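You operate a simulated robot arm through the tools that you are given. There is no shell and no other tool.

The job below is to be done with a simulated two-armed robot. You get a single attempt, and the scene is never put back.

Task
Put the end table's blue band on the stack in the stack holder, press it down, then free the stack.
Fine: unlock the holder knob and draw both slides right back; leave the other band and stack.

The check looks at the end state, three seconds after you hand in, the way a careful person would. Anything else that was tipped, shoved, dropped, spilled or broken makes it a failure.

Robot
Two 7-joint arms with fingered hands on one trunk that stands fixed in place. Base frame: the origin is at the foot of the trunk, x ahead of it, y to its left, z up; the work surface is at about z = 840. Lengths are in mm, angles in degrees, forces in N, time in s.
The left shoulder is at [-17, 292, 1125], the right one opposite. With the tool pointing down near the work surface each hand reaches from about 460 to 960 mm from the base axis, measured 20 degrees to its own side. Payload 4.1 kg a hand.
The TCP of each hand is the grasp point between the finger pads, 32 mm short of the fingertips. In the tool frame z runs along the fingers and y along their closing line. The gripper opens to 108 mm; its body begins 38 mm behind the TCP. The gripper is a hand of 4 fingers: y runs from the thumb to the fingers, the wrist lies at [-16, -108, -186] in the tool frame.
Orientation is that of the tool frame in the base frame, as a unit quaternion [x, y, z, w]. With the fingers straight down and the wrist toward the robot, the tool's x, y and z point along [0, 1, 0], [1, 0, 0] and [0, 0, -1] of the base frame.

Tools
- The arms move only by the tool apply_moves. It takes "left_targets", "right_targets" or both (then of equal length, played together; a hand with none holds still); each is a list of rows, each a list of 6 numbers: the turn, a rotation vector about the tool's x, y, z in units of 6 degrees (1.0 is 6 degrees), then the shift along the tool's x, y, z in units of 50 mm (1.0 is 50 mm). In form: [[ax, ay, az, x, y, z], ...]. A call has 1 to 20 rows; each row shifts and turns the commanded pose from where the row before left it, along the tool's axes as they then stand. A call with a number of a shift or a turn outside -1 to 1 is refused whole. A row lasts 0.2 s, in which the tool goes at most 50 mm and 8.6 degrees; a call with a longer step from one row to the next is refused whole. A pose out of reach is approached as far as the arm can. The call stops where the force on the tool passes 90 N (or 10 N more than at its start, if that is more) or the arm is blocked; 0.2 s more then pass. In this call time passes only in rows, and 0.2 s behind the last. It gives the time, the measured TCP pose, the force on the tool (base axes), the opening and the grip force at its end, in the units of the frame above (readings bear some noise), with the torque about the TCP (base axes, N m) and any sound that the robot's microphone picked up.
- Cameras (640 x 400 px; columns grow to the right, rows downward): "scene" is now at [92.4, 109.7, 1370.1]; the picture's right is [-0.19, -0.98, -0.01], its down [-0.42, 0.09, -0.90] and it looks along [0.89, -0.17, -0.43] (base axes); focal length 340 px, centre (320, 200). "left" rides on the left gripper at [-64, -93, -131] in its tool frame; the picture's right is [-0.80, -0.28, 0.53], its down [0.55, -0.70, 0.45] and it looks along [0.25, 0.65, 0.72] (tool axes); focal length 247 px, centre (320, 200). "right" rides on the right gripper at [64, -93, -131] in its tool frame; the picture's right is [-0.80, 0.28, -0.53], its down [-0.55, -0.71, 0.45] and it looks along [-0.25, 0.65, 0.72] (tool axes); focal length 247 px, centre (320, 200). There is no depth. A picture from a camera that has moved, and an enlarged one, comes with that camera's place and axes in the base frame and with its lens.
- get_image(camera): a new picture of that camera. No time passes.
- move_column(by): slides the trunk up (or, below 0, down) by that many mm; the arms and the scene camera ride with it, the base frame stays. It gives what a move gives, with no picture.
- finger_targets(index, middle, ring, thumb_bend, hand): sets how far each is bent, from 0 (flat) to 100 (curled in); at 30 the hand is open as for a grip, at 70 the pads meet at the TCP. One left out holds its place. A second passes; each finger stops where it meets its share of the squeeze, and holds until it gets a number again. It is the only way to open and close the hand. It gives what a move gives, with no picture; readings hold the bend of each and the force on the fingers (four entries, about 0 where the hand has none), thumb and palm.
- pan_tilt(pan, tilt): turns the head with the scene camera to pan (to the left, within 86 degrees either way) and tilt (down, from -29 to 69), counted from straight ahead of the robot. It gives what a move gives.
- inspect(camera, box): a new picture of the part [left, top, right, bottom] of that camera's present view, enlarged. No time passes.
- close_job(): hands the job in; it is judged then, once.

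Places have to be worked out from the pictures, the camera data and where the tool is seen. Open the grippers and draw the arms clear of the work before you hand the job in, unless the task says otherwise.

The tools are called after "Request:" by a JSON object that holds its "method" and its "body". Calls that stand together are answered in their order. apply_moves: Moves the arms, as the interface text tells. Its arguments: {"type":"object","properties":{"left_targets":{"type":"array","items":{"type":"array","items":{"type":"number"}}},"right_targets":{"type":"array","items":{"type":"array","items":{"type":"number"}}}},"required":[]} The other tools are called the same way: move_column (by) moves the trunk up or down; finger_targets (index, middle, ring, thumb_bend, hand) moves the fingers one by one; pan_tilt (pan, tilt) turns the head that bears the scene camera; get_image (camera) takes a picture; inspect (camera, box) takes an enlarged picture of a part of a camera's view; close_job () hands the job in.

At the start:

```text
clock: 0.0
left_ee_pos: [625.6, 242.4, 1186.4]
left_tcp_rot: [0.692, 0.721, 0.028, 0.022]
left_wrist_force: [0.4, 0.2, 0.7]
left_moment: [-0.02, 0.02, -0.01]
left_finger_gap: 108.0
left_gripper_force: 0.1
left_shape: jaw
left_bend: [30.0, 30.0, 30.0, 30.0]
left_finger forces: [0.0, 0.0, 0.0, 0.0, 0.0, 0.0]
right_ee_pos: [628.0, -214.0, 1242.4]
right_tcp_rot: [0.677, 0.734, 0.061, 0.016]
right_wrist_force: [4.6, 0.8, 1.5]
right_moment: [-0.18, 0.35, -0.01]
right_finger_gap: 107.8
right_gripper_force: 0.0
right_shape: jaw
right_bend: [30.0, 30.0, 30.0, 30.0]
right_finger forces: [0.0, 0.1, 0.0, 0.0, 0.1, 0.0]
trunk travel left (down, up): [-625.0, 315.0]
head pan, tilt (commanded): [-26.3, 26.3]
```

scene: 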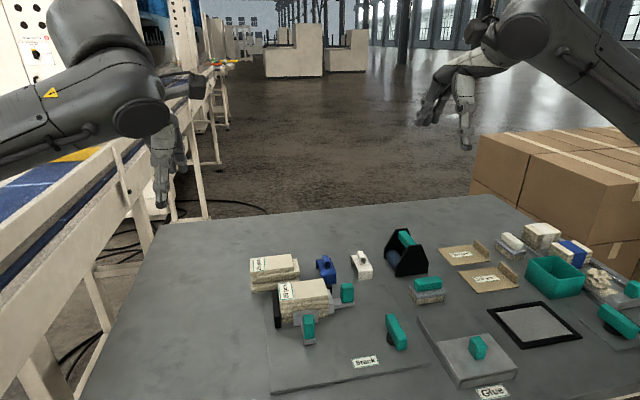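
right: 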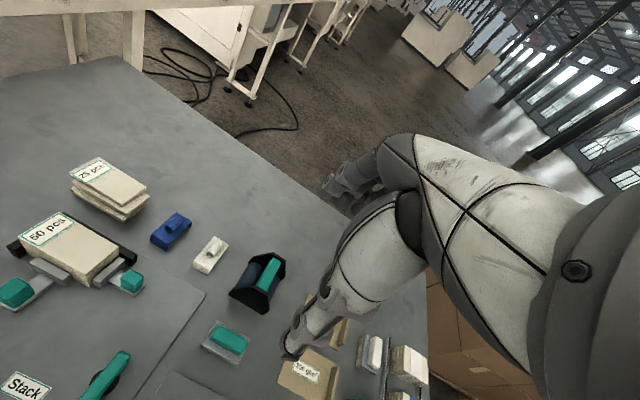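
left: 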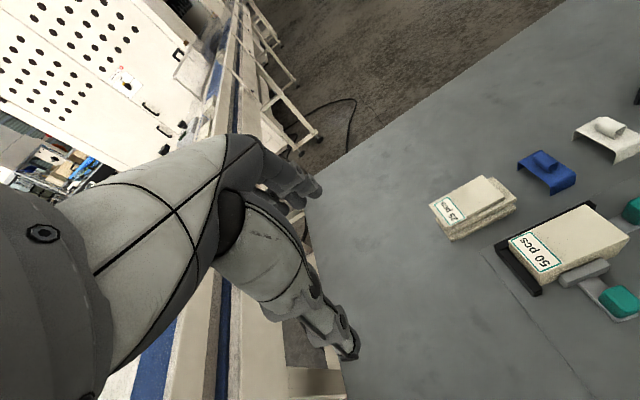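

I'll start by looking closely at the stack holder and bands in the scene camera.

Request:
{"method": "inspect", "body": {"camera": "scene", "box": [230, 220, 430, 345]}}

Request:
{"method": "inspect", "body": {"camera": "scene", "box": [250, 280, 450, 400]}}

Request:
{"method": "inspect", "body": {"camera": "left", "box": [420, 80, 640, 330]}}

Request:
{"method": "inspect", "body": {"camera": "right", "box": [0, 140, 260, 400]}}

```text
3.20 times, centred on (330, 282) of scene
camera zoom: at [92.4, 109.7, 1370.1], right [-0.19, -0.98, -0.01], down [-0.42, 0.09, -0.9], along [0.89, -0.17, -0.43], focal length 1089 px, centre (288, -64)
```

zoom: 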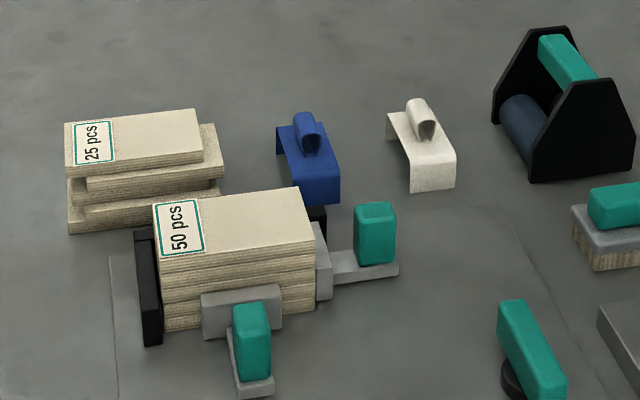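

```text
3.20 times, centred on (350, 340) of scene
camera zoom: at [92.4, 109.7, 1370.1], right [-0.19, -0.98, -0.01], down [-0.42, 0.09, -0.9], along [0.89, -0.17, -0.43], focal length 1089 px, centre (224, -248)
```

zoom: 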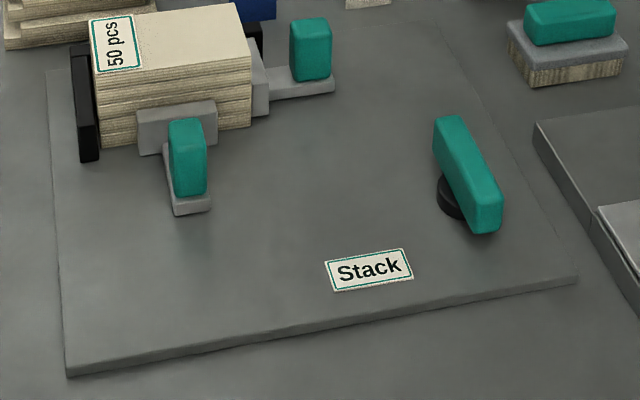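

```text
1.60 times, centred on (530, 205) of left
camera zoom: at [525.3, 173.1, 1311.2], right [-0.21, -0.8, -0.56], down [-0.69, 0.53, -0.49], along [0.69, 0.28, -0.67], focal length 395 px, centre (-16, 192)
```

zoom: 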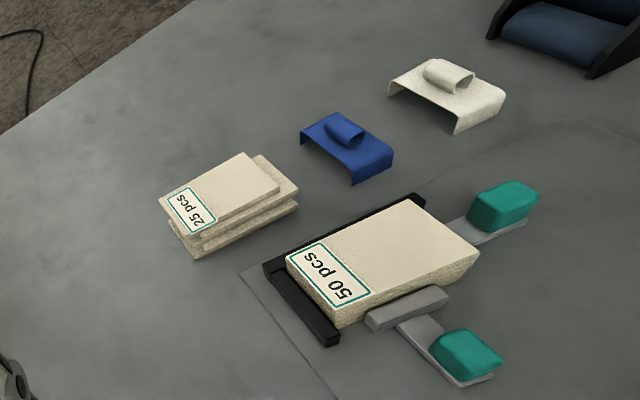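

```text
1.54 times, centred on (130, 270) of right
camera zoom: at [517.3, -166.0, 1366.6], right [0.29, -0.81, 0.51], down [-0.61, -0.57, -0.56], along [0.74, -0.15, -0.66], focal length 380 px, centre (612, 92)
```

zoom: 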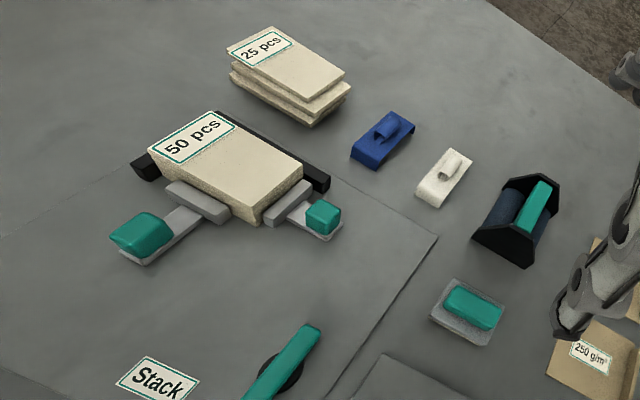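

The stack holder (black L corner, two grey slides with teal grips, teal knob) and blue/white bands are visible. I'll check the right part of the table, which has other items with a blue band, then turn the head for a better look.

Request:
{"method": "inspect", "body": {"camera": "scene", "box": [430, 210, 640, 400]}}

Request:
{"method": "pan_tilt", "body": {"pan": -10, "tilt": 45}}

Request:
{"method": "get_image", "body": {"camera": "scene"}}

```text
2.11 times, centred on (535, 305) of scene
camera zoom: at [92.4, 109.7, 1370.1], right [-0.19, -0.98, -0.01], down [-0.42, 0.09, -0.9], along [0.89, -0.17, -0.43], focal length 716 px, centre (-133, -21)
```

zoom: 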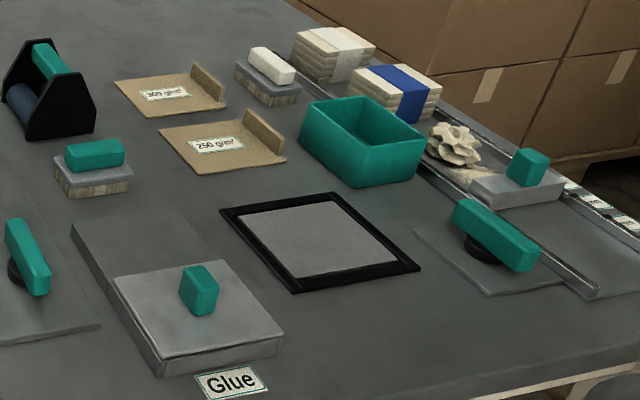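

```text
clock: 0.8
left_ee_pos: [736.2, -10.0, 1147.6]
left_tcp_rot: [0.75, 0.661, -0.015, 0.01]
left_wrist_force: [6.0, 4.8, -0.1]
left_moment: [-0.38, 0.51, -0.03]
left_finger_gap: 108.2
left_gripper_force: 0.0
left_shape: jaw
left_bend: [30.0, 30.0, 30.0, 30.0]
left_finger forces: [0.1, 0.0, 0.0, 0.0, 0.1, 0.0]
right_ee_pos: [620.1, -456.8, 1211.2]
right_tcp_rot: [0.755, 0.654, 0.034, 0.01]
right_wrist_force: [1.2, 3.8, 0.7]
right_moment: [-0.24, 0.12, 0.01]
right_finger_gap: 108.0
right_gripper_force: 0.0
right_shape: jaw
right_bend: [30.0, 30.0, 30.0, 30.0]
right_finger forces: [0.0, 0.1, 0.0, 0.0, 0.0, 0.1]
trunk travel left (down, up): [-625.0, 315.0]
head pan, tilt (commanded): [-10.0, 45.0]
```

```text
taken
camera scene: at [261.6, -72.8, 1328.6], right [-0.38, -0.93, 0.01], down [-0.68, 0.27, -0.69], along [0.63, -0.27, -0.73], focal length 340 px, centre (320, 200)
```

scene: 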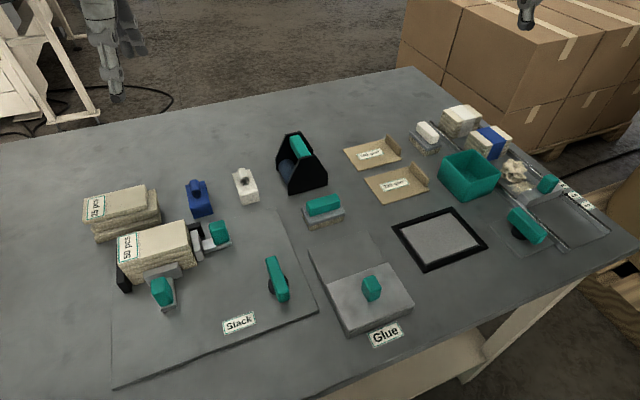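

Base-frame check: the "Stack" label comes out at about (497, -48) in both pictures, so the base frame is fixed, but the arm readings shifted notably with the head move. I'll repeat the same head command to see whether things are steady, and take pictures.

Request:
{"method": "pan_tilt", "body": {"pan": -10, "tilt": 45}}

Request:
{"method": "get_image", "body": {"camera": "scene"}}

Request:
{"method": "get_image", "body": {"camera": "left"}}

Request:
{"method": "get_image", "body": {"camera": "right"}}

```text
clock: 1.4
left_ee_pos: [659.6, -100.0, 1169.3]
left_tcp_rot: [0.792, 0.609, 0.029, 0.014]
left_wrist_force: [0.8, -2.6, -0.7]
left_moment: [0.19, 0.08, 0.06]
left_finger_gap: 107.9
left_gripper_force: 0.1
left_shape: jaw
left_bend: [30.0, 30.0, 30.0, 30.0]
left_finger forces: [0.0, 0.0, 0.0, 0.0, 0.0, 0.0]
right_ee_pos: [534.5, -537.8, 1216.8]
right_tcp_rot: [0.778, 0.626, 0.058, 0.013]
right_wrist_force: [3.0, -3.7, 1.5]
right_moment: [0.22, 0.32, 0.05]
right_finger_gap: 108.0
right_gripper_force: 0.0
right_shape: jaw
right_bend: [30.0, 30.0, 30.0, 30.0]
right_finger forces: [0.1, 0.0, 0.0, 0.0, 0.1, 0.0]
trunk travel left (down, up): [-625.0, 315.0]
head pan, tilt (commanded): [-10.0, 45.0]
```

```text
taken
camera scene: at [120.1, -49.9, 1332.6], right [-0.21, -0.98, -0.02], down [-0.69, 0.16, -0.71], along [0.7, -0.13, -0.71], focal length 340 px, centre (320, 200)
```

scene: 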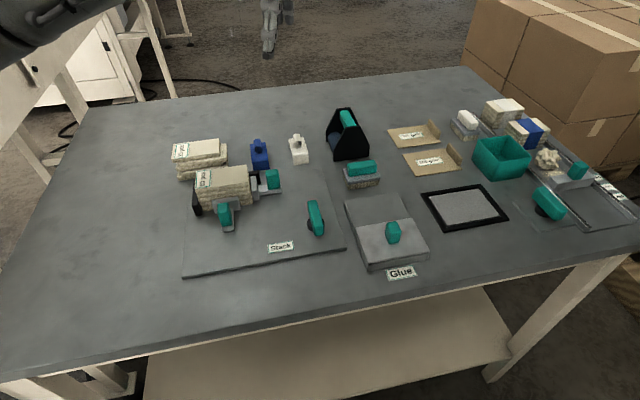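

```text
taken
camera left: at [544.4, -138.0, 1293.5], right [-0.44, -0.69, -0.57], down [-0.51, 0.72, -0.47], along [0.74, 0.08, -0.67], focal length 247 px, centre (320, 200)
```

left: 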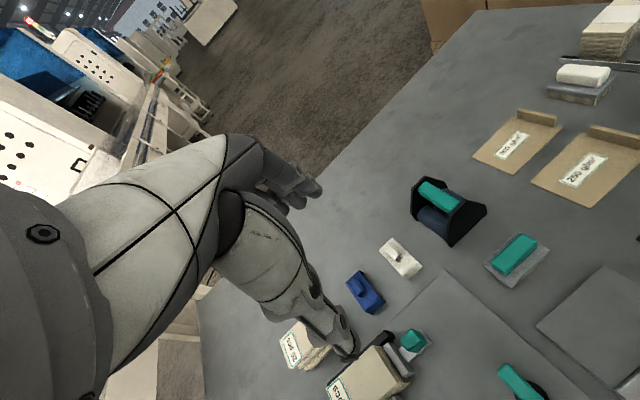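

```text
taken
camera right: at [445.3, -461.7, 1343.2], right [0.05, -0.87, 0.5], down [-0.75, -0.36, -0.55], along [0.66, -0.34, -0.67], focal length 247 px, centre (320, 200)
```

right: 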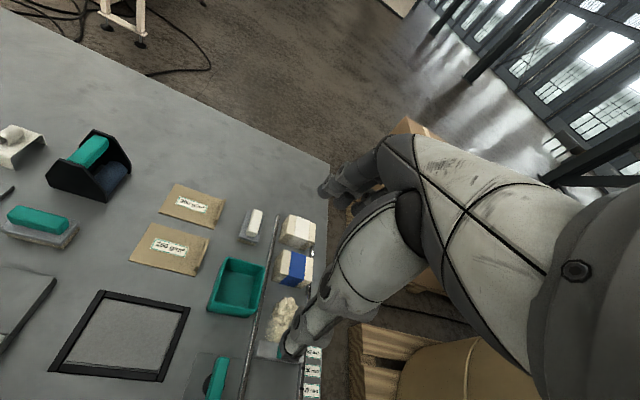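

The hands keep moving with nothing commanded to them, so I need to know whether this is a settling or a lasting sway. I'll hold both arms with zero rows for a short time and read again.

Request:
{"method": "apply_moves", "body": {"left_targets": [[0, 0, 0, 0, 0, 0]], "right_targets": [[0, 0, 0, 0, 0, 0]]}}

Request:
{"method": "apply_moves", "body": {"left_targets": [[0, 0, 0, 0, 0, 0]], "right_targets": [[0, 0, 0, 0, 0, 0]]}}

Request:
{"method": "get_image", "body": {"camera": "scene"}}

```text
clock: 1.8
left_ee_pos: [665.6, -38.5, 1175.9]
left_tcp_rot: [0.782, 0.623, 0.021, 0.025]
left_wrist_force: [-0.5, -0.2, 0.8]
left_moment: [0.03, -0.11, 0.02]
left_finger_gap: 108.2
left_gripper_force: 0.0
left_shape: jaw
left_bend: [30.0, 30.0, 30.0, 30.0]
left_finger forces: [0.0, 0.0, 0.1, 0.0, 0.0, 0.1]
right_ee_pos: [548.8, -479.2, 1235.0]
right_tcp_rot: [0.767, 0.639, 0.054, 0.024]
right_wrist_force: [-1.8, -0.2, 1.8]
right_moment: [0.0, -0.13, -0.02]
right_finger_gap: 108.1
right_gripper_force: 0.1
right_shape: jaw
right_bend: [30.0, 30.0, 30.0, 30.0]
right_finger forces: [0.1, 0.1, 0.0, 0.1, 0.0, 0.1]
trunk travel left (down, up): [-625.0, 315.0]
head pan, tilt (commanded): [-10.0, 45.0]
```

```text
clock: 2.2
left_ee_pos: [683.8, -43.7, 1164.4]
left_tcp_rot: [0.781, 0.624, 0.015, 0.02]
left_wrist_force: [0.5, 0.9, -0.7]
left_moment: [-0.13, 0.02, 0.0]
left_finger_gap: 108.0
left_gripper_force: 0.1
left_shape: jaw
left_bend: [30.0, 30.0, 30.0, 30.0]
left_finger forces: [0.0, 0.1, 0.0, 0.0, 0.1, 0.0]
right_ee_pos: [568.7, -484.3, 1224.0]
right_tcp_rot: [0.767, 0.639, 0.048, 0.017]
right_wrist_force: [-0.4, 0.5, -0.3]
right_moment: [-0.11, 0.01, -0.03]
right_finger_gap: 108.1
right_gripper_force: 0.1
right_shape: jaw
right_bend: [30.0, 30.0, 30.0, 30.0]
right_finger forces: [0.0, 0.0, 0.0, 0.1, 0.0, 0.0]
trunk travel left (down, up): [-625.0, 315.0]
head pan, tilt (commanded): [-10.0, 45.0]
```

```text
taken
camera scene: at [135.4, -5.7, 1331.9], right [-0.17, -0.99, 0.01], down [-0.7, 0.12, -0.71], along [0.69, -0.13, -0.71], focal length 340 px, centre (320, 200)
```

scene: 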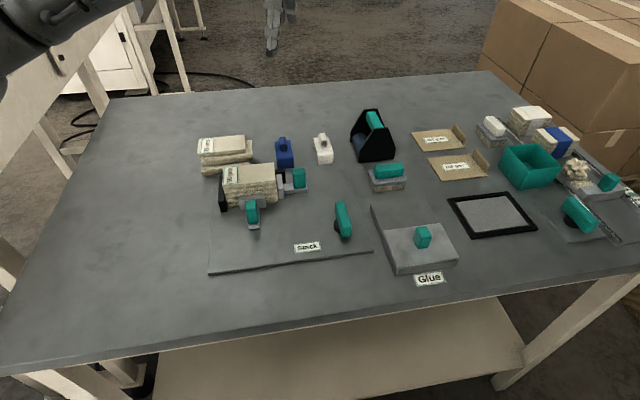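

The sway is dying out (changes are now about 20 mm). I'll wait longer with zero rows until it's at rest.

Request:
{"method": "apply_moves", "body": {"left_targets": [[0, 0, 0, 0, 0, 0], [0, 0, 0, 0, 0, 0], [0, 0, 0, 0, 0, 0], [0, 0, 0, 0, 0, 0], [0, 0, 0, 0, 0, 0], [0, 0, 0, 0, 0, 0], [0, 0, 0, 0, 0, 0], [0, 0, 0, 0, 0, 0]], "right_targets": [[0, 0, 0, 0, 0, 0], [0, 0, 0, 0, 0, 0], [0, 0, 0, 0, 0, 0], [0, 0, 0, 0, 0, 0], [0, 0, 0, 0, 0, 0], [0, 0, 0, 0, 0, 0], [0, 0, 0, 0, 0, 0], [0, 0, 0, 0, 0, 0]]}}

Request:
{"method": "apply_moves", "body": {"left_targets": [[0, 0, 0, 0, 0, 0], [0, 0, 0, 0, 0, 0], [0, 0, 0, 0, 0, 0]], "right_targets": [[0, 0, 0, 0, 0, 0], [0, 0, 0, 0, 0, 0], [0, 0, 0, 0, 0, 0]]}}

Request:
{"method": "get_image", "body": {"camera": "scene"}}

```text
clock: 4.0
left_ee_pos: [677.9, -51.9, 1166.9]
left_tcp_rot: [0.782, 0.623, 0.019, 0.019]
left_wrist_force: [0.3, 0.6, -0.4]
left_moment: [-0.02, -0.01, 0.0]
left_finger_gap: 107.8
left_gripper_force: 0.0
left_shape: jaw
left_bend: [30.0, 30.0, 30.0, 30.0]
left_finger forces: [0.0, 0.1, 0.0, 0.1, 0.0, 0.0]
right_ee_pos: [561.5, -491.6, 1222.9]
right_tcp_rot: [0.768, 0.638, 0.052, 0.017]
right_wrist_force: [0.1, -0.8, 0.4]
right_moment: [0.01, -0.01, 0.01]
right_finger_gap: 107.8
right_gripper_force: 0.1
right_shape: jaw
right_bend: [30.0, 30.0, 30.0, 30.0]
right_finger forces: [0.1, 0.1, 0.1, 0.1, 0.0, 0.0]
trunk travel left (down, up): [-625.0, 315.0]
head pan, tilt (commanded): [-10.0, 45.0]
```

```text
clock: 4.8
left_ee_pos: [677.9, -52.2, 1166.5]
left_tcp_rot: [0.783, 0.622, 0.018, 0.019]
left_wrist_force: [-0.7, -0.5, 0.2]
left_moment: [0.0, -0.04, 0.02]
left_finger_gap: 107.9
left_gripper_force: 0.0
left_shape: jaw
left_bend: [30.0, 30.0, 30.0, 30.0]
left_finger forces: [0.0, 0.0, 0.0, 0.1, 0.0, 0.0]
right_ee_pos: [562.9, -491.1, 1222.9]
right_tcp_rot: [0.768, 0.638, 0.051, 0.017]
right_wrist_force: [0.2, -0.6, -0.4]
right_moment: [-0.01, -0.01, 0.02]
right_finger_gap: 108.1
right_gripper_force: 0.0
right_shape: jaw
right_bend: [30.0, 30.0, 30.0, 30.0]
right_finger forces: [0.0, 0.0, 0.1, 0.1, 0.0, 0.0]
trunk travel left (down, up): [-625.0, 315.0]
head pan, tilt (commanded): [-10.0, 45.0]
```

```text
taken
camera scene: at [130.8, -13.3, 1332.5], right [-0.17, -0.98, 0.0], down [-0.7, 0.12, -0.71], along [0.7, -0.12, -0.71], focal length 340 px, centre (320, 200)
```

scene: 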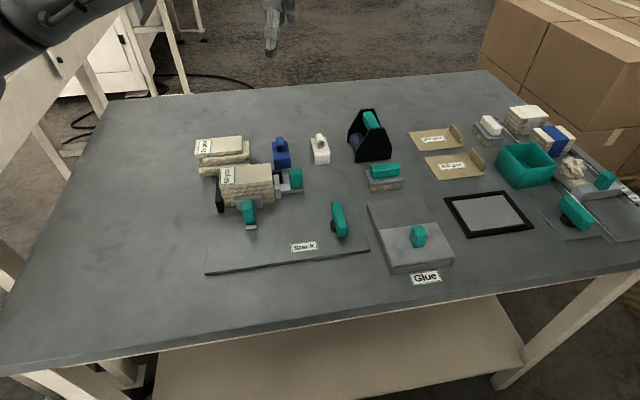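

The robot is at rest now: left hand at (678, -52, 1166), right at (562, -491, 1223), camera yaw now matching pan -10. To learn whether turning the head carries the trunk and arms along, I'll make a small pan change while the hands are high.

Request:
{"method": "pan_tilt", "body": {"pan": -4, "tilt": 45}}

Request:
{"method": "apply_moves", "body": {"left_targets": [[0, 0, 0, 0, 0, 0], [0, 0, 0, 0, 0, 0], [0, 0, 0, 0, 0, 0]]}}

Request:
{"method": "get_image", "body": {"camera": "scene"}}

```text
clock: 5.5
left_ee_pos: [677.9, -51.0, 1165.8]
left_tcp_rot: [0.782, 0.622, 0.018, 0.019]
left_wrist_force: [0.1, -0.4, 0.9]
left_moment: [-0.04, 0.01, 0.0]
left_finger_gap: 108.1
left_gripper_force: 0.0
left_shape: jaw
left_bend: [30.0, 30.0, 30.0, 30.0]
left_finger forces: [0.0, 0.0, 0.0, 0.0, 0.1, 0.0]
right_ee_pos: [563.3, -492.2, 1223.9]
right_tcp_rot: [0.768, 0.639, 0.051, 0.015]
right_wrist_force: [-0.4, 0.2, 0.4]
right_moment: [-0.01, 0.0, 0.03]
right_finger_gap: 108.2
right_gripper_force: 0.0
right_shape: jaw
right_bend: [30.0, 30.0, 30.0, 30.0]
right_finger forces: [0.0, 0.0, 0.1, 0.1, 0.1, 0.0]
trunk travel left (down, up): [-625.0, 315.0]
head pan, tilt (commanded): [-4.0, 45.0]
```

```text
clock: 6.3
left_ee_pos: [677.9, -50.4, 1167.1]
left_tcp_rot: [0.782, 0.623, 0.018, 0.019]
left_wrist_force: [-0.3, 0.0, -0.4]
left_moment: [0.02, 0.03, -0.02]
left_finger_gap: 108.0
left_gripper_force: 0.1
left_shape: jaw
left_bend: [30.0, 30.0, 30.0, 30.0]
left_finger forces: [0.0, 0.1, 0.0, 0.0, 0.0, 0.1]
right_ee_pos: [562.7, -491.7, 1224.1]
right_tcp_rot: [0.768, 0.638, 0.053, 0.016]
right_wrist_force: [0.0, 0.8, -0.5]
right_moment: [0.03, 0.01, 0.02]
right_finger_gap: 108.0
right_gripper_force: 0.0
right_shape: jaw
right_bend: [30.0, 30.0, 30.0, 30.0]
right_finger forces: [0.1, 0.1, 0.0, 0.1, 0.0, 0.0]
trunk travel left (down, up): [-625.0, 315.0]
head pan, tilt (commanded): [-4.0, 45.0]
```

```text
taken
camera scene: at [131.9, -4.9, 1332.5], right [-0.07, -1.0, 0.0], down [-0.71, 0.05, -0.71], along [0.71, -0.05, -0.71], focal length 340 px, centre (320, 200)
```

scene: 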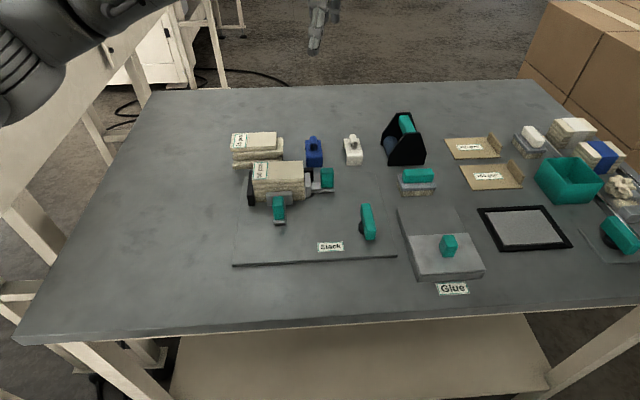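

The arms stay put when the head turns; the early sway was just settling. Now I'll aim the head at the holder and zoom in.

Request:
{"method": "pan_tilt", "body": {"pan": 2, "tilt": 45}}

Request:
{"method": "inspect", "body": {"camera": "scene", "box": [260, 120, 400, 208]}}

Request:
{"method": "inspect", "body": {"camera": "scene", "box": [260, 170, 440, 280]}}

Request:
{"method": "get_image", "body": {"camera": "scene"}}

```text
clock: 7.0
left_ee_pos: [677.6, -51.4, 1166.3]
left_tcp_rot: [0.782, 0.622, 0.018, 0.019]
left_wrist_force: [-0.5, 0.3, 0.0]
left_moment: [-0.01, -0.03, 0.02]
left_finger_gap: 108.0
left_gripper_force: 0.0
left_shape: jaw
left_bend: [30.0, 30.0, 30.0, 30.0]
left_finger forces: [0.0, 0.1, 0.0, 0.0, 0.0, 0.0]
right_ee_pos: [561.7, -492.1, 1223.5]
right_tcp_rot: [0.768, 0.639, 0.052, 0.016]
right_wrist_force: [-0.3, 0.1, -0.1]
right_moment: [0.0, 0.01, 0.01]
right_finger_gap: 108.0
right_gripper_force: 0.0
right_shape: jaw
right_bend: [30.0, 30.0, 30.0, 30.0]
right_finger forces: [0.0, 0.1, 0.0, 0.0, 0.0, 0.0]
trunk travel left (down, up): [-625.0, 315.0]
head pan, tilt (commanded): [2.0, 45.0]
```

```text
4.55 times, centred on (330, 164) of scene
camera zoom: at [132.0, 3.6, 1332.5], right [0.03, -1.0, 0.0], down [-0.71, -0.02, -0.71], along [0.71, 0.02, -0.71], focal length 1547 px, centre (274, 364)
```

zoom: 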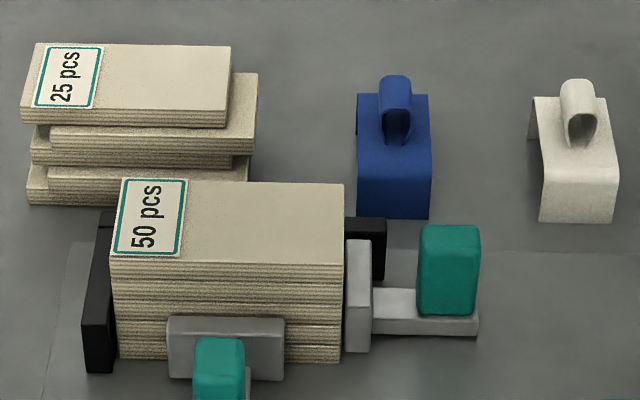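

```text
3.56 times, centred on (350, 225) of scene
camera zoom: at [132.0, 3.6, 1332.5], right [0.03, -1.0, 0.0], down [-0.71, -0.02, -0.71], along [0.71, 0.02, -0.71], focal length 1210 px, centre (213, 111)
```

zoom: 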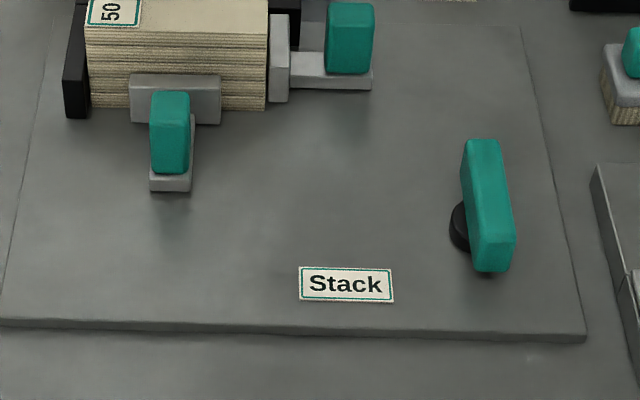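

```text
taken
camera scene: at [132.0, 3.6, 1332.5], right [0.03, -1.0, 0.0], down [-0.71, -0.02, -0.71], along [0.71, 0.02, -0.71], focal length 340 px, centre (320, 200)
```

scene: 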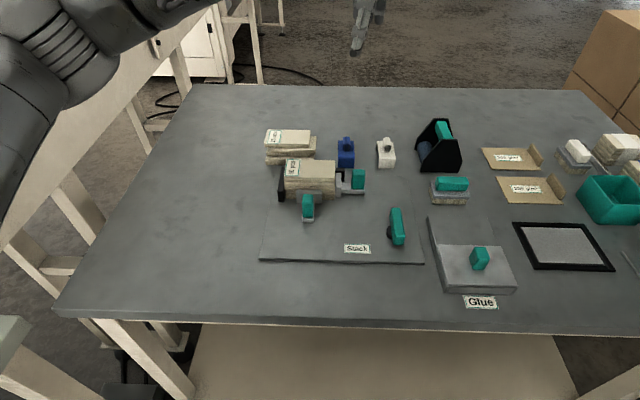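

Everything's static now. I estimate: stack top z≈905, spanning x 618–672, y -9–92; blue band at about (757, -36), spanning x; knob near (540, -122). I'll level the left hand and lower it a bit so its camera gets a close view of the blue band and stack.

Request:
{"method": "apply_moves", "body": {"left_targets": [[0.17, 0, -0.72, 0, 0, 0], [0.17, 0, -0.72, 0, 0, 0], [0.17, 0, -0.72, 0, 0, 0], [0, 0, 0, -0.036, -0.312, 0.628], [0, 0, 0, -0.036, -0.312, 0.628], [0, 0, 0, -0.036, -0.312, 0.628], [0, 0, 0, -0.036, -0.312, 0.628], [0, 0, 0, -0.036, -0.312, 0.628]]}}

Request:
{"method": "get_image", "body": {"camera": "left"}}

Request:
{"method": "get_image", "body": {"camera": "scene"}}

```text
clock: 8.8
left_ee_pos: [599.5, -60.2, 1011.7]
left_tcp_rot: [0.706, 0.708, -0.001, 0.0]
left_wrist_force: [0.3, 0.9, 0.1]
left_moment: [-0.02, -0.01, 0.01]
left_finger_gap: 107.8
left_gripper_force: 0.0
left_shape: jaw
left_bend: [30.0, 30.0, 30.0, 30.0]
left_finger forces: [0.0, 0.1, 0.1, 0.0, 0.0, 0.0]
right_ee_pos: [563.1, -491.7, 1224.2]
right_tcp_rot: [0.768, 0.638, 0.052, 0.017]
right_wrist_force: [-0.1, -0.2, 0.2]
right_moment: [-0.05, -0.01, -0.04]
right_finger_gap: 108.1
right_gripper_force: 0.1
right_shape: jaw
right_bend: [30.0, 30.0, 30.0, 30.0]
right_finger forces: [0.1, 0.0, 0.0, 0.0, 0.0, 0.0]
trunk travel left (down, up): [-625.0, 315.0]
head pan, tilt (commanded): [2.0, 45.0]
```

```text
taken
camera left: at [506.2, -123.9, 1142.9], right [-0.28, -0.8, -0.53], down [-0.71, 0.55, -0.45], along [0.65, 0.25, -0.72], focal length 247 px, centre (320, 200)
```

left: 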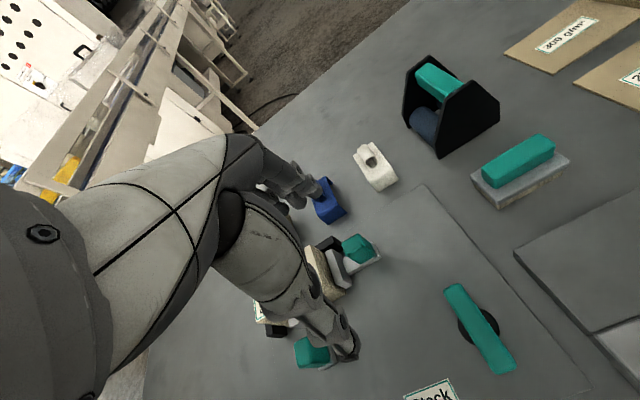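

```text
taken
camera scene: at [132.0, 3.9, 1332.6], right [0.03, -1.0, 0.0], down [-0.71, -0.02, -0.71], along [0.71, 0.02, -0.71], focal length 340 px, centre (320, 200)
```

scene: 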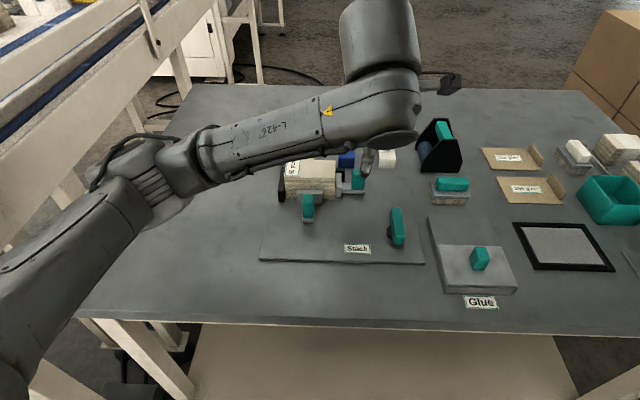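

Moves are accurate now. The left camera sees the knob well from here; I'll zoom in on the knob and on the band.

Request:
{"method": "inspect", "body": {"camera": "left", "box": [400, 260, 560, 400]}}

Request:
{"method": "inspect", "body": {"camera": "left", "box": [280, 130, 420, 280]}}

Request:
{"method": "inspect", "body": {"camera": "scene", "box": [370, 195, 440, 260]}}

```text
2.86 times, centred on (480, 330) of left
camera zoom: at [506.2, -123.9, 1142.9], right [-0.28, -0.8, -0.53], down [-0.71, 0.55, -0.45], along [0.65, 0.25, -0.72], focal length 706 px, centre (-137, -171)
```

zoom: 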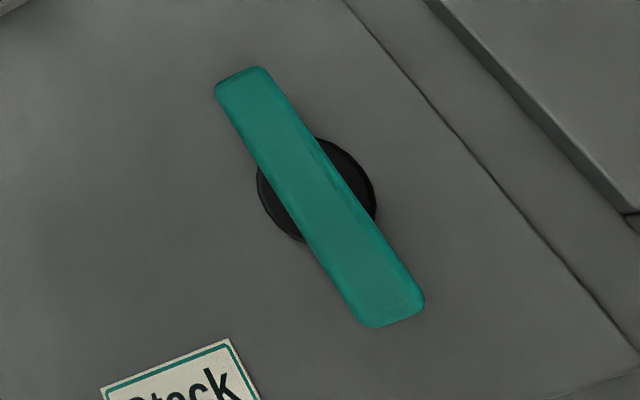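

```text
2.67 times, centred on (350, 205) of left
camera zoom: at [506.2, -123.9, 1142.9], right [-0.28, -0.8, -0.53], down [-0.71, 0.55, -0.45], along [0.65, 0.25, -0.72], focal length 659 px, centre (240, 187)
```

zoom: 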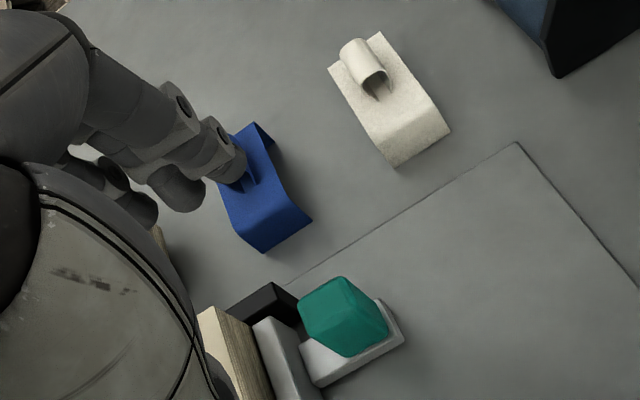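

```text
6.15 times, centred on (405, 228) of scene
camera zoom: at [132.0, 3.9, 1332.6], right [0.03, -1.0, 0.0], down [-0.71, -0.02, -0.71], along [0.71, 0.02, -0.71], focal length 2094 px, centre (-203, 31)
```

zoom: 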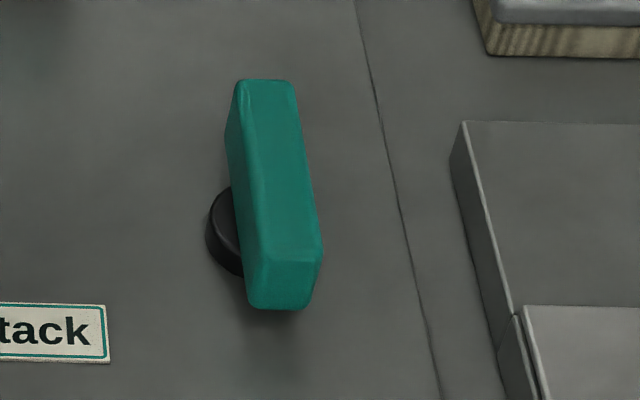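

Knob: hub at about (529, -120), bar along x from x≈498 to 565, top z≈875. I'll draw the left hand back to the left and turn it so its fingers close along base y (wrist to the left), then bring the right camera in for a close look at band and stack.

Request:
{"method": "apply_moves", "body": {"left_targets": [[0, 0, 0, 0.62, 0, -0.28], [0, 0, 0, 0.62, 0, -0.28], [0, 0, 0, 0.62, 0, -0.28], [0, 0, 0, 0.62, 0, -0.28], [0, 0, 0, 0.62, 0, -0.28], [0, 0, 0, 0.62, 0, -0.28], [0, 0, 0, 0.62, 0, -0.28], [0, 0, 0, 0.62, 0, -0.28], [0, 0, 0, 0.62, 0, -0.28], [0, 0, 0, 0.62, 0, -0.28]]}}

Request:
{"method": "apply_moves", "body": {"left_targets": [[0, 0, 1, 0, 0, 0], [0, 0, 1, 0, 0, 0], [0, 0, 1, 0, 0, 0], [0, 0, 1, 0, 0, 0], [0, 0, 1, 0, 0, 0], [0, 0, 1, 0, 0, 0], [0, 0, 1, 0, 0, 0], [0, 0, 1, 0, 0, 0], [0, 0, 1, 0, 0, 0], [0, 0, 1, 0, 0, 0], [0, 0, 1, 0, 0, 0], [0, 0, 1, 0, 0, 0], [0, 0, 1, 0, 0, 0], [0, 0, 1, 0, 0, 0], [0, 0, 1, 0, 0, 0]]}}

Request:
{"method": "apply_moves", "body": {"right_targets": [[0.46, -0.245, -0.88, 0, 0, 0], [0.46, -0.245, -0.88, 0, 0, 0], [0, 0, 0, 0.613, 0.15, 0.342], [0, 0, 0, 0.613, 0.15, 0.342], [0, 0, 0, 0.613, 0.15, 0.342], [0, 0, 0, 0.613, 0.15, 0.342], [0, 0, 0, 0.613, 0.15, 0.342], [0, 0, 0, 0.613, 0.15, 0.342], [0, 0, 0, 0.613, 0.15, 0.342], [0, 0, 0, 0.613, 0.15, 0.342], [0, 0, 0, 0.613, 0.15, 0.342], [0, 0, 0, 0.613, 0.15, 0.342], [0, 0, 0, 0.613, 0.15, 0.342], [0, 0, 0, 0.613, 0.15, 0.342]]}}

Request:
{"method": "get_image", "body": {"camera": "right"}}

Request:
{"method": "get_image", "body": {"camera": "scene"}}

```text
clock: 11.1
left_ee_pos: [628.9, 123.2, 1146.2]
left_tcp_rot: [0.791, 0.61, -0.029, -0.033]
left_wrist_force: [23.1, -59.6, 3.7]
left_moment: [3.64, 1.37, -0.91]
left_finger_gap: 106.8
left_gripper_force: 0.2
left_shape: jaw
left_bend: [30.0, 30.0, 29.0, 31.0]
left_finger forces: [0.0, 0.0, 0.0, 0.0, 0.0, 0.0]
right_ee_pos: [603.1, -490.6, 1195.9]
right_tcp_rot: [0.74, 0.671, 0.053, -0.01]
right_wrist_force: [2.5, 1.3, -1.6]
right_moment: [-0.09, 0.15, -0.06]
right_finger_gap: 108.1
right_gripper_force: 0.1
right_shape: jaw
right_bend: [30.0, 30.0, 30.0, 30.0]
right_finger forces: [0.1, 0.0, 0.0, 0.1, 0.0, 0.0]
trunk travel left (down, up): [-625.0, 315.0]
head pan, tilt (commanded): [2.0, 45.0]
stopped in row 10 (left hand): the arm was blocked; the commanded pose is now the measured one
```

```text
clock: 11.4
left_ee_pos: [455.2, 313.9, 1072.2]
left_tcp_rot: [0.827, 0.523, -0.207, 0.008]
left_wrist_force: [-4.2, -11.7, 35.3]
left_moment: [1.62, -1.43, 0.13]
left_finger_gap: 107.8
left_gripper_force: 0.0
left_shape: jaw
left_bend: [30.0, 30.0, 30.0, 30.0]
left_finger forces: [0.0, 0.0, 0.0, 0.1, 0.1, 0.0]
right_ee_pos: [532.0, -109.7, 1226.7]
right_tcp_rot: [0.617, 0.785, 0.019, 0.052]
right_wrist_force: [-5.0, -1.0, 3.7]
right_moment: [0.08, -0.29, 0.04]
right_finger_gap: 108.0
right_gripper_force: 0.0
right_shape: jaw
right_bend: [30.0, 30.0, 30.0, 30.0]
right_finger forces: [0.0, 0.0, 0.0, 0.0, 0.0, 0.0]
trunk travel left (down, up): [-625.0, 315.0]
head pan, tilt (commanded): [2.0, 45.0]
stopped in row 1 (left hand): the arm was blocked; the commanded pose is now the measured one
```

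```text
clock: 11.7
left_ee_pos: [284.0, 428.1, 1123.1]
left_tcp_rot: [0.832, 0.523, -0.181, 0.05]
left_wrist_force: [15.7, -20.4, 11.7]
left_moment: [1.8, 1.0, -0.35]
left_finger_gap: 107.7
left_gripper_force: 0.0
left_shape: jaw
left_bend: [31.0, 31.0, 31.0, 29.0]
left_finger forces: [0.0, 0.0, 0.0, 0.0, 0.0, 0.1]
right_ee_pos: [430.8, 48.6, 1222.5]
right_tcp_rot: [0.522, 0.852, 0.003, 0.045]
right_wrist_force: [-5.9, -0.8, 1.2]
right_moment: [-0.04, -0.4, 0.03]
right_finger_gap: 108.0
right_gripper_force: 0.1
right_shape: jaw
right_bend: [30.0, 30.0, 30.0, 30.0]
right_finger forces: [0.0, 0.0, 0.0, 0.1, 0.0, 0.0]
trunk travel left (down, up): [-625.0, 315.0]
head pan, tilt (commanded): [2.0, 45.0]
stopped in row 1 (left hand): the force on the tool passed its limit at 766 N (the readings are from after the stop); the commanded pose is now the measured one
```

```text
taken
camera right: at [310.3, 68.4, 1343.8], right [0.57, -0.56, 0.6], down [-0.34, -0.83, -0.44], along [0.75, 0.05, -0.66], focal length 247 px, centre (320, 200)
```

right: 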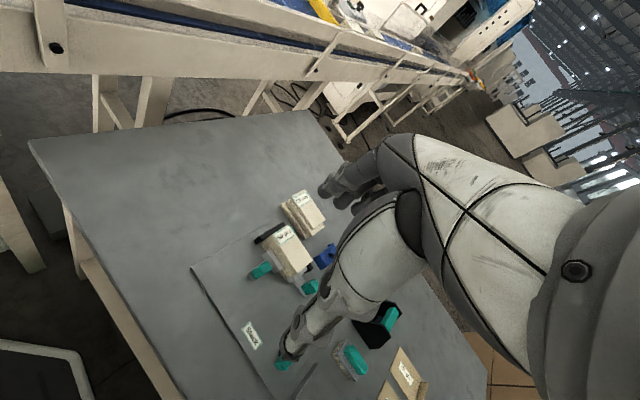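

```text
taken
camera scene: at [162.7, 38.3, 1332.1], right [-0.1, -0.99, 0.0], down [-0.71, 0.08, -0.7], along [0.69, -0.07, -0.72], focal length 340 px, centre (320, 200)
```

scene: 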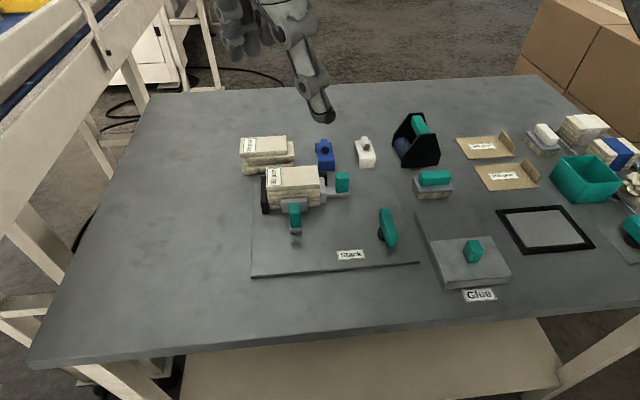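

The left arm ran into the conveyor at the left and the trunk is swaying again. I'll hold still and let everything settle before doing anything else.

Request:
{"method": "apply_moves", "body": {"right_targets": [[0, 0, 0, 0, 0, 0], [0, 0, 0, 0, 0, 0], [0, 0, 0, 0, 0, 0], [0, 0, 0, 0, 0, 0]]}}

Request:
{"method": "get_image", "body": {"camera": "scene"}}

```text
clock: 12.1
left_ee_pos: [193.4, 290.2, 1191.2]
left_tcp_rot: [0.873, 0.4, -0.236, 0.149]
left_wrist_force: [-7.1, 14.7, -16.4]
left_moment: [-1.16, 0.0, 0.72]
left_finger_gap: 108.0
left_gripper_force: 0.0
left_shape: jaw
left_bend: [30.0, 30.0, 30.0, 30.0]
left_finger forces: [0.0, 0.0, 0.0, 0.0, 0.0, 0.0]
right_ee_pos: [408.7, -0.4, 1230.6]
right_tcp_rot: [0.475, 0.878, 0.016, 0.051]
right_wrist_force: [10.5, -6.1, 1.1]
right_moment: [0.52, 0.89, 0.32]
right_finger_gap: 108.1
right_gripper_force: 0.0
right_shape: jaw
right_bend: [30.0, 30.0, 30.0, 30.0]
right_finger forces: [0.1, 0.0, 0.1, 0.1, 0.1, 0.1]
trunk travel left (down, up): [-625.0, 315.0]
head pan, tilt (commanded): [2.0, 45.0]
stopped in row 1 (left hand): the arm was blocked; the commanded pose is now the measured one
```

```text
taken
camera scene: at [75.4, 29.3, 1333.6], right [-0.08, -1.0, 0.02], down [-0.7, 0.04, -0.71], along [0.71, -0.07, -0.7], focal length 340 px, centre (320, 200)
```

scene: 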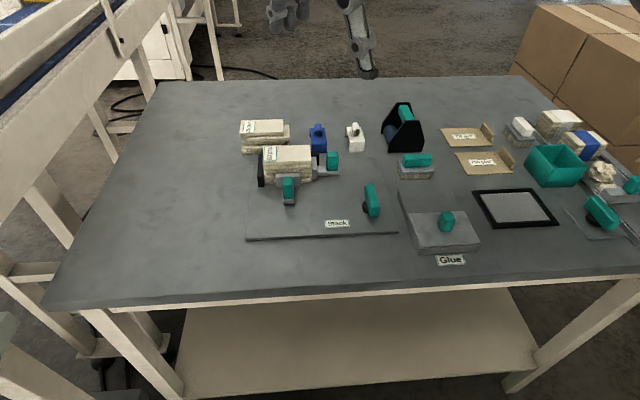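

Left hand still drifting near (193, 290, 1191) after the impact. I'll keep holding in short steps and look around with the left camera.

Request:
{"method": "apply_moves", "body": {"right_targets": [[0, 0, 0, 0, 0, 0], [0, 0, 0, 0, 0, 0], [0, 0, 0, 0, 0, 0], [0, 0, 0, 0, 0, 0], [0, 0, 0, 0, 0, 0], [0, 0, 0, 0, 0, 0]]}}

Request:
{"method": "apply_moves", "body": {"right_targets": [[0, 0, 0, 0, 0, 0], [0, 0, 0, 0, 0, 0], [0, 0, 0, 0, 0, 0], [0, 0, 0, 0, 0, 0], [0, 0, 0, 0, 0, 0], [0, 0, 0, 0, 0, 0]]}}

Request:
{"method": "get_image", "body": {"camera": "left"}}

Request:
{"method": "get_image", "body": {"camera": "scene"}}

```text
clock: 12.4
left_ee_pos: [293.8, 342.5, 1173.7]
left_tcp_rot: [0.794, 0.542, -0.161, 0.223]
left_wrist_force: [2.7, 0.9, -2.0]
left_moment: [-0.16, 0.21, -0.21]
left_finger_gap: 107.8
left_gripper_force: 0.0
left_shape: jaw
left_bend: [30.0, 30.0, 30.0, 30.0]
left_finger forces: [0.0, 0.0, 0.0, 0.0, 0.0, 0.0]
right_ee_pos: [512.6, 59.3, 1213.6]
right_tcp_rot: [0.408, 0.912, 0.014, 0.032]
right_wrist_force: [-0.6, -0.3, -5.0]
right_moment: [0.1, -0.05, -0.1]
right_finger_gap: 107.9
right_gripper_force: 0.0
right_shape: jaw
right_bend: [30.0, 30.0, 30.0, 30.0]
right_finger forces: [0.0, 0.1, 0.1, 0.1, 0.1, 0.0]
trunk travel left (down, up): [-625.0, 315.0]
head pan, tilt (commanded): [2.0, 45.0]
stopped in row 1 (right hand): the arm was blocked; the commanded pose is now the measured one
```

```text
clock: 13.0
left_ee_pos: [127.1, 349.4, 1243.8]
left_tcp_rot: [0.76, 0.374, -0.453, 0.279]
left_wrist_force: [13.7, -21.4, -24.4]
left_moment: [-0.59, 2.08, -1.43]
left_finger_gap: 107.3
left_gripper_force: 0.1
left_shape: jaw
left_bend: [30.0, 30.0, 30.0, 31.0]
left_finger forces: [0.0, 0.0, 0.0, 0.0, 0.0, 0.0]
right_ee_pos: [434.1, 133.8, 1238.9]
right_tcp_rot: [0.373, 0.926, 0.029, 0.052]
right_wrist_force: [-0.9, -7.1, 4.0]
right_moment: [0.51, -0.02, 0.11]
right_finger_gap: 108.0
right_gripper_force: 0.1
right_shape: jaw
right_bend: [30.0, 30.0, 30.0, 30.0]
right_finger forces: [0.1, 0.0, 0.0, 0.0, 0.0, 0.0]
trunk travel left (down, up): [-625.0, 315.0]
head pan, tilt (commanded): [2.0, 45.0]
stopped in row 2 (left hand): the arm was blocked; the commanded pose is now the measured one
```

```text
taken
camera left: at [92.1, 482.7, 1350.1], right [-0.73, -0.5, 0.46], down [-0.62, 0.23, -0.75], along [0.27, -0.84, -0.48], focal length 247 px, centre (320, 200)
```

left: 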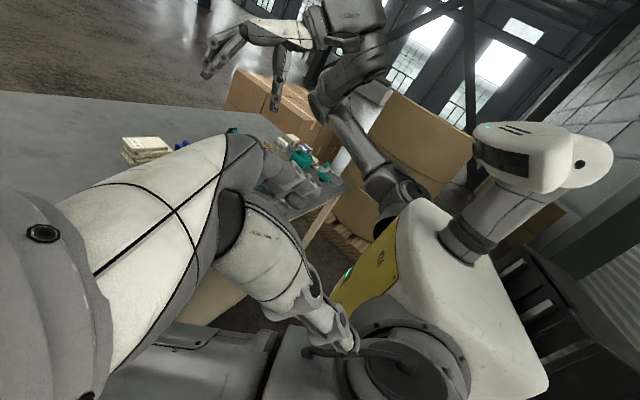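

```text
taken
camera scene: at [73.5, 104.3, 1336.8], right [0.25, -0.97, 0.0], down [-0.66, -0.18, -0.73], along [0.7, 0.18, -0.69], focal length 340 px, centre (320, 200)
```

scene: 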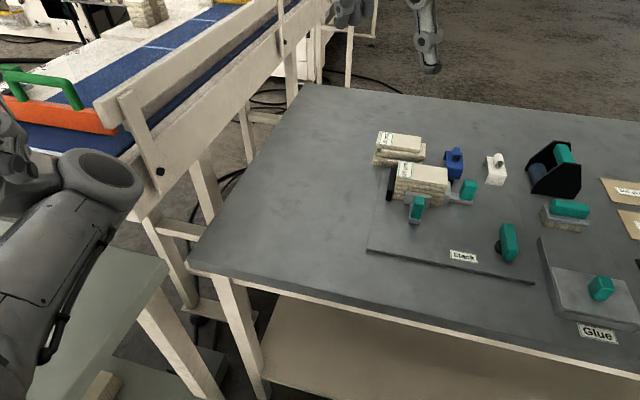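

The trunk sways when an arm presses on something; the left elbow seems to be against the conveyor rail at the left (y≈450). I'll turn the head left to see the contact.

Request:
{"method": "pan_tilt", "body": {"pan": 55, "tilt": 35}}

Request:
{"method": "get_image", "body": {"camera": "scene"}}

Request:
{"method": "get_image", "body": {"camera": "right"}}

Request:
{"method": "get_image", "body": {"camera": "left"}}

```text
clock: 14.2
left_ee_pos: [224.0, 254.3, 1239.6]
left_tcp_rot: [0.817, 0.41, -0.294, 0.279]
left_wrist_force: [-1.0, -1.7, 2.0]
left_moment: [0.18, -0.06, 0.06]
left_finger_gap: 108.0
left_gripper_force: 0.1
left_shape: jaw
left_bend: [30.0, 30.0, 30.0, 30.0]
left_finger forces: [0.0, 0.1, 0.0, 0.0, 0.0, 0.0]
right_ee_pos: [464.3, 15.5, 1231.6]
right_tcp_rot: [0.433, 0.9, 0.029, 0.044]
right_wrist_force: [-1.2, -2.1, 1.4]
right_moment: [0.16, -0.13, 0.0]
right_finger_gap: 107.7
right_gripper_force: 0.0
right_shape: jaw
right_bend: [30.0, 30.0, 30.0, 30.0]
right_finger forces: [0.0, 0.0, 0.0, 0.0, 0.1, 0.1]
trunk travel left (down, up): [-625.0, 315.0]
head pan, tilt (commanded): [55.0, 35.0]
```

```text
taken
camera scene: at [85.3, 60.3, 1349.8], right [0.82, -0.57, 0.0], down [-0.32, -0.46, -0.83], along [0.48, 0.68, -0.56], focal length 340 px, centre (320, 200)
```

scene: 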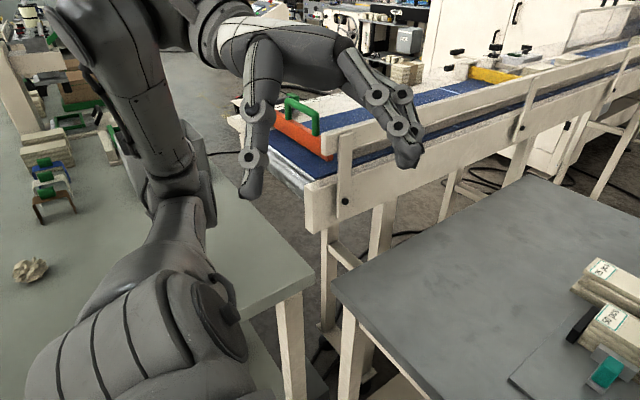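

```text
taken
camera right: at [339.5, 6.0, 1351.1], right [0.66, -0.45, 0.6], down [-0.16, -0.86, -0.48], along [0.73, 0.22, -0.64], focal length 247 px, centre (320, 200)
```

right: 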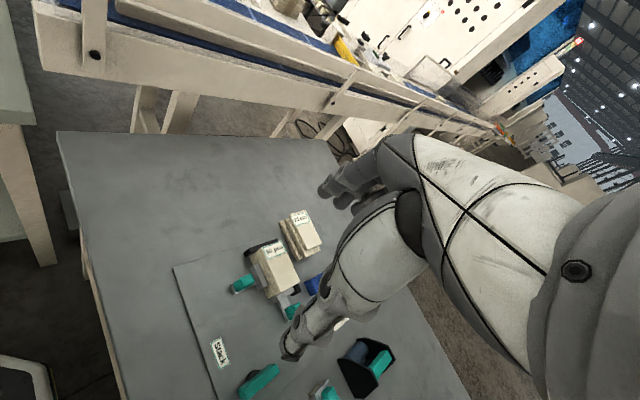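

```text
taken
camera left: at [146.7, 361.0, 1354.5], right [-0.76, -0.63, 0.15], down [-0.43, 0.33, -0.84], along [0.48, -0.7, -0.52], focal length 247 px, centre (320, 200)
```

left: 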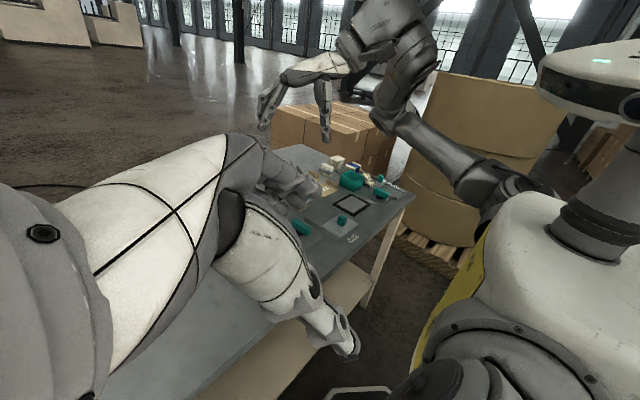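

The left arm is free of contact now. There's a second table on the left with more bands and stacks; I'll zoom in on it to be sure which table is meant.

Request:
{"method": "inspect", "body": {"camera": "scene", "box": [0, 60, 180, 300]}}

Request:
{"method": "inspect", "body": {"camera": "scene", "box": [230, 60, 450, 220]}}

Request:
{"method": "pan_tilt", "body": {"pan": 80, "tilt": 35}}

Request:
{"method": "get_image", "body": {"camera": "scene"}}

```text
1.67 times, centred on (90, 180) of scene
camera zoom: at [85.3, 60.3, 1349.8], right [0.82, -0.57, 0.0], down [-0.32, -0.46, -0.83], along [0.48, 0.68, -0.56], focal length 567 px, centre (703, 233)
```

zoom: 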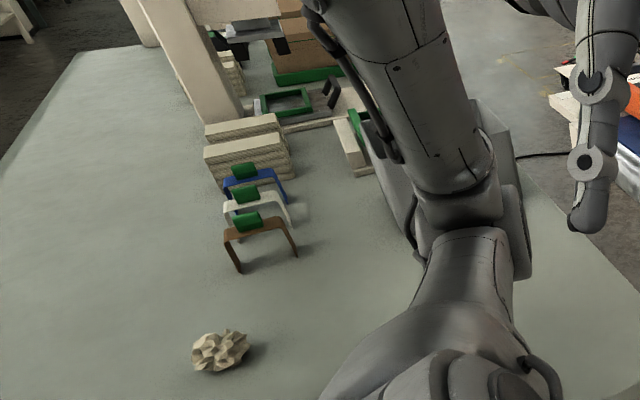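

```text
2.50 times, centred on (340, 140) of scene
camera zoom: at [85.3, 60.3, 1349.8], right [0.82, -0.57, 0.0], down [-0.32, -0.46, -0.83], along [0.48, 0.68, -0.56], focal length 851 px, centre (270, 350)
```

zoom: 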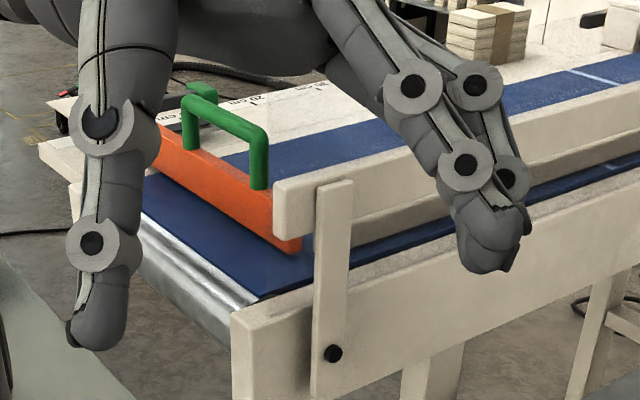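

```text
clock: 15.1
left_ee_pos: [255.1, 282.1, 1209.5]
left_tcp_rot: [0.804, 0.417, -0.327, 0.27]
left_wrist_force: [0.7, -0.6, 0.3]
left_moment: [-0.01, 0.05, -0.17]
left_finger_gap: 107.9
left_gripper_force: 0.2
left_shape: jaw
left_bend: [30.0, 30.0, 30.0, 30.0]
left_finger forces: [0.0, 0.0, 0.0, 0.1, 0.0, 0.0]
right_ee_pos: [487.4, 37.4, 1221.1]
right_tcp_rot: [0.431, 0.901, 0.015, 0.038]
right_wrist_force: [2.6, 0.9, -0.3]
right_moment: [-0.03, 0.12, 0.04]
right_finger_gap: 108.0
right_gripper_force: 0.1
right_shape: jaw
right_bend: [30.0, 30.0, 30.0, 30.0]
right_finger forces: [0.0, 0.1, 0.0, 0.0, 0.0, 0.0]
trunk travel left (down, up): [-625.0, 315.0]
head pan, tilt (commanded): [80.0, 35.0]
```

```text
taken
camera scene: at [76.9, 92.6, 1346.1], right [0.98, -0.18, -0.01], down [-0.11, -0.57, -0.82], along [0.14, 0.8, -0.58], focal length 340 px, centre (320, 200)
```

scene: 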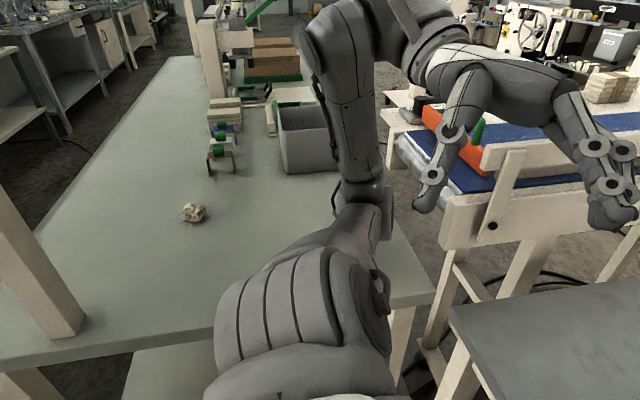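

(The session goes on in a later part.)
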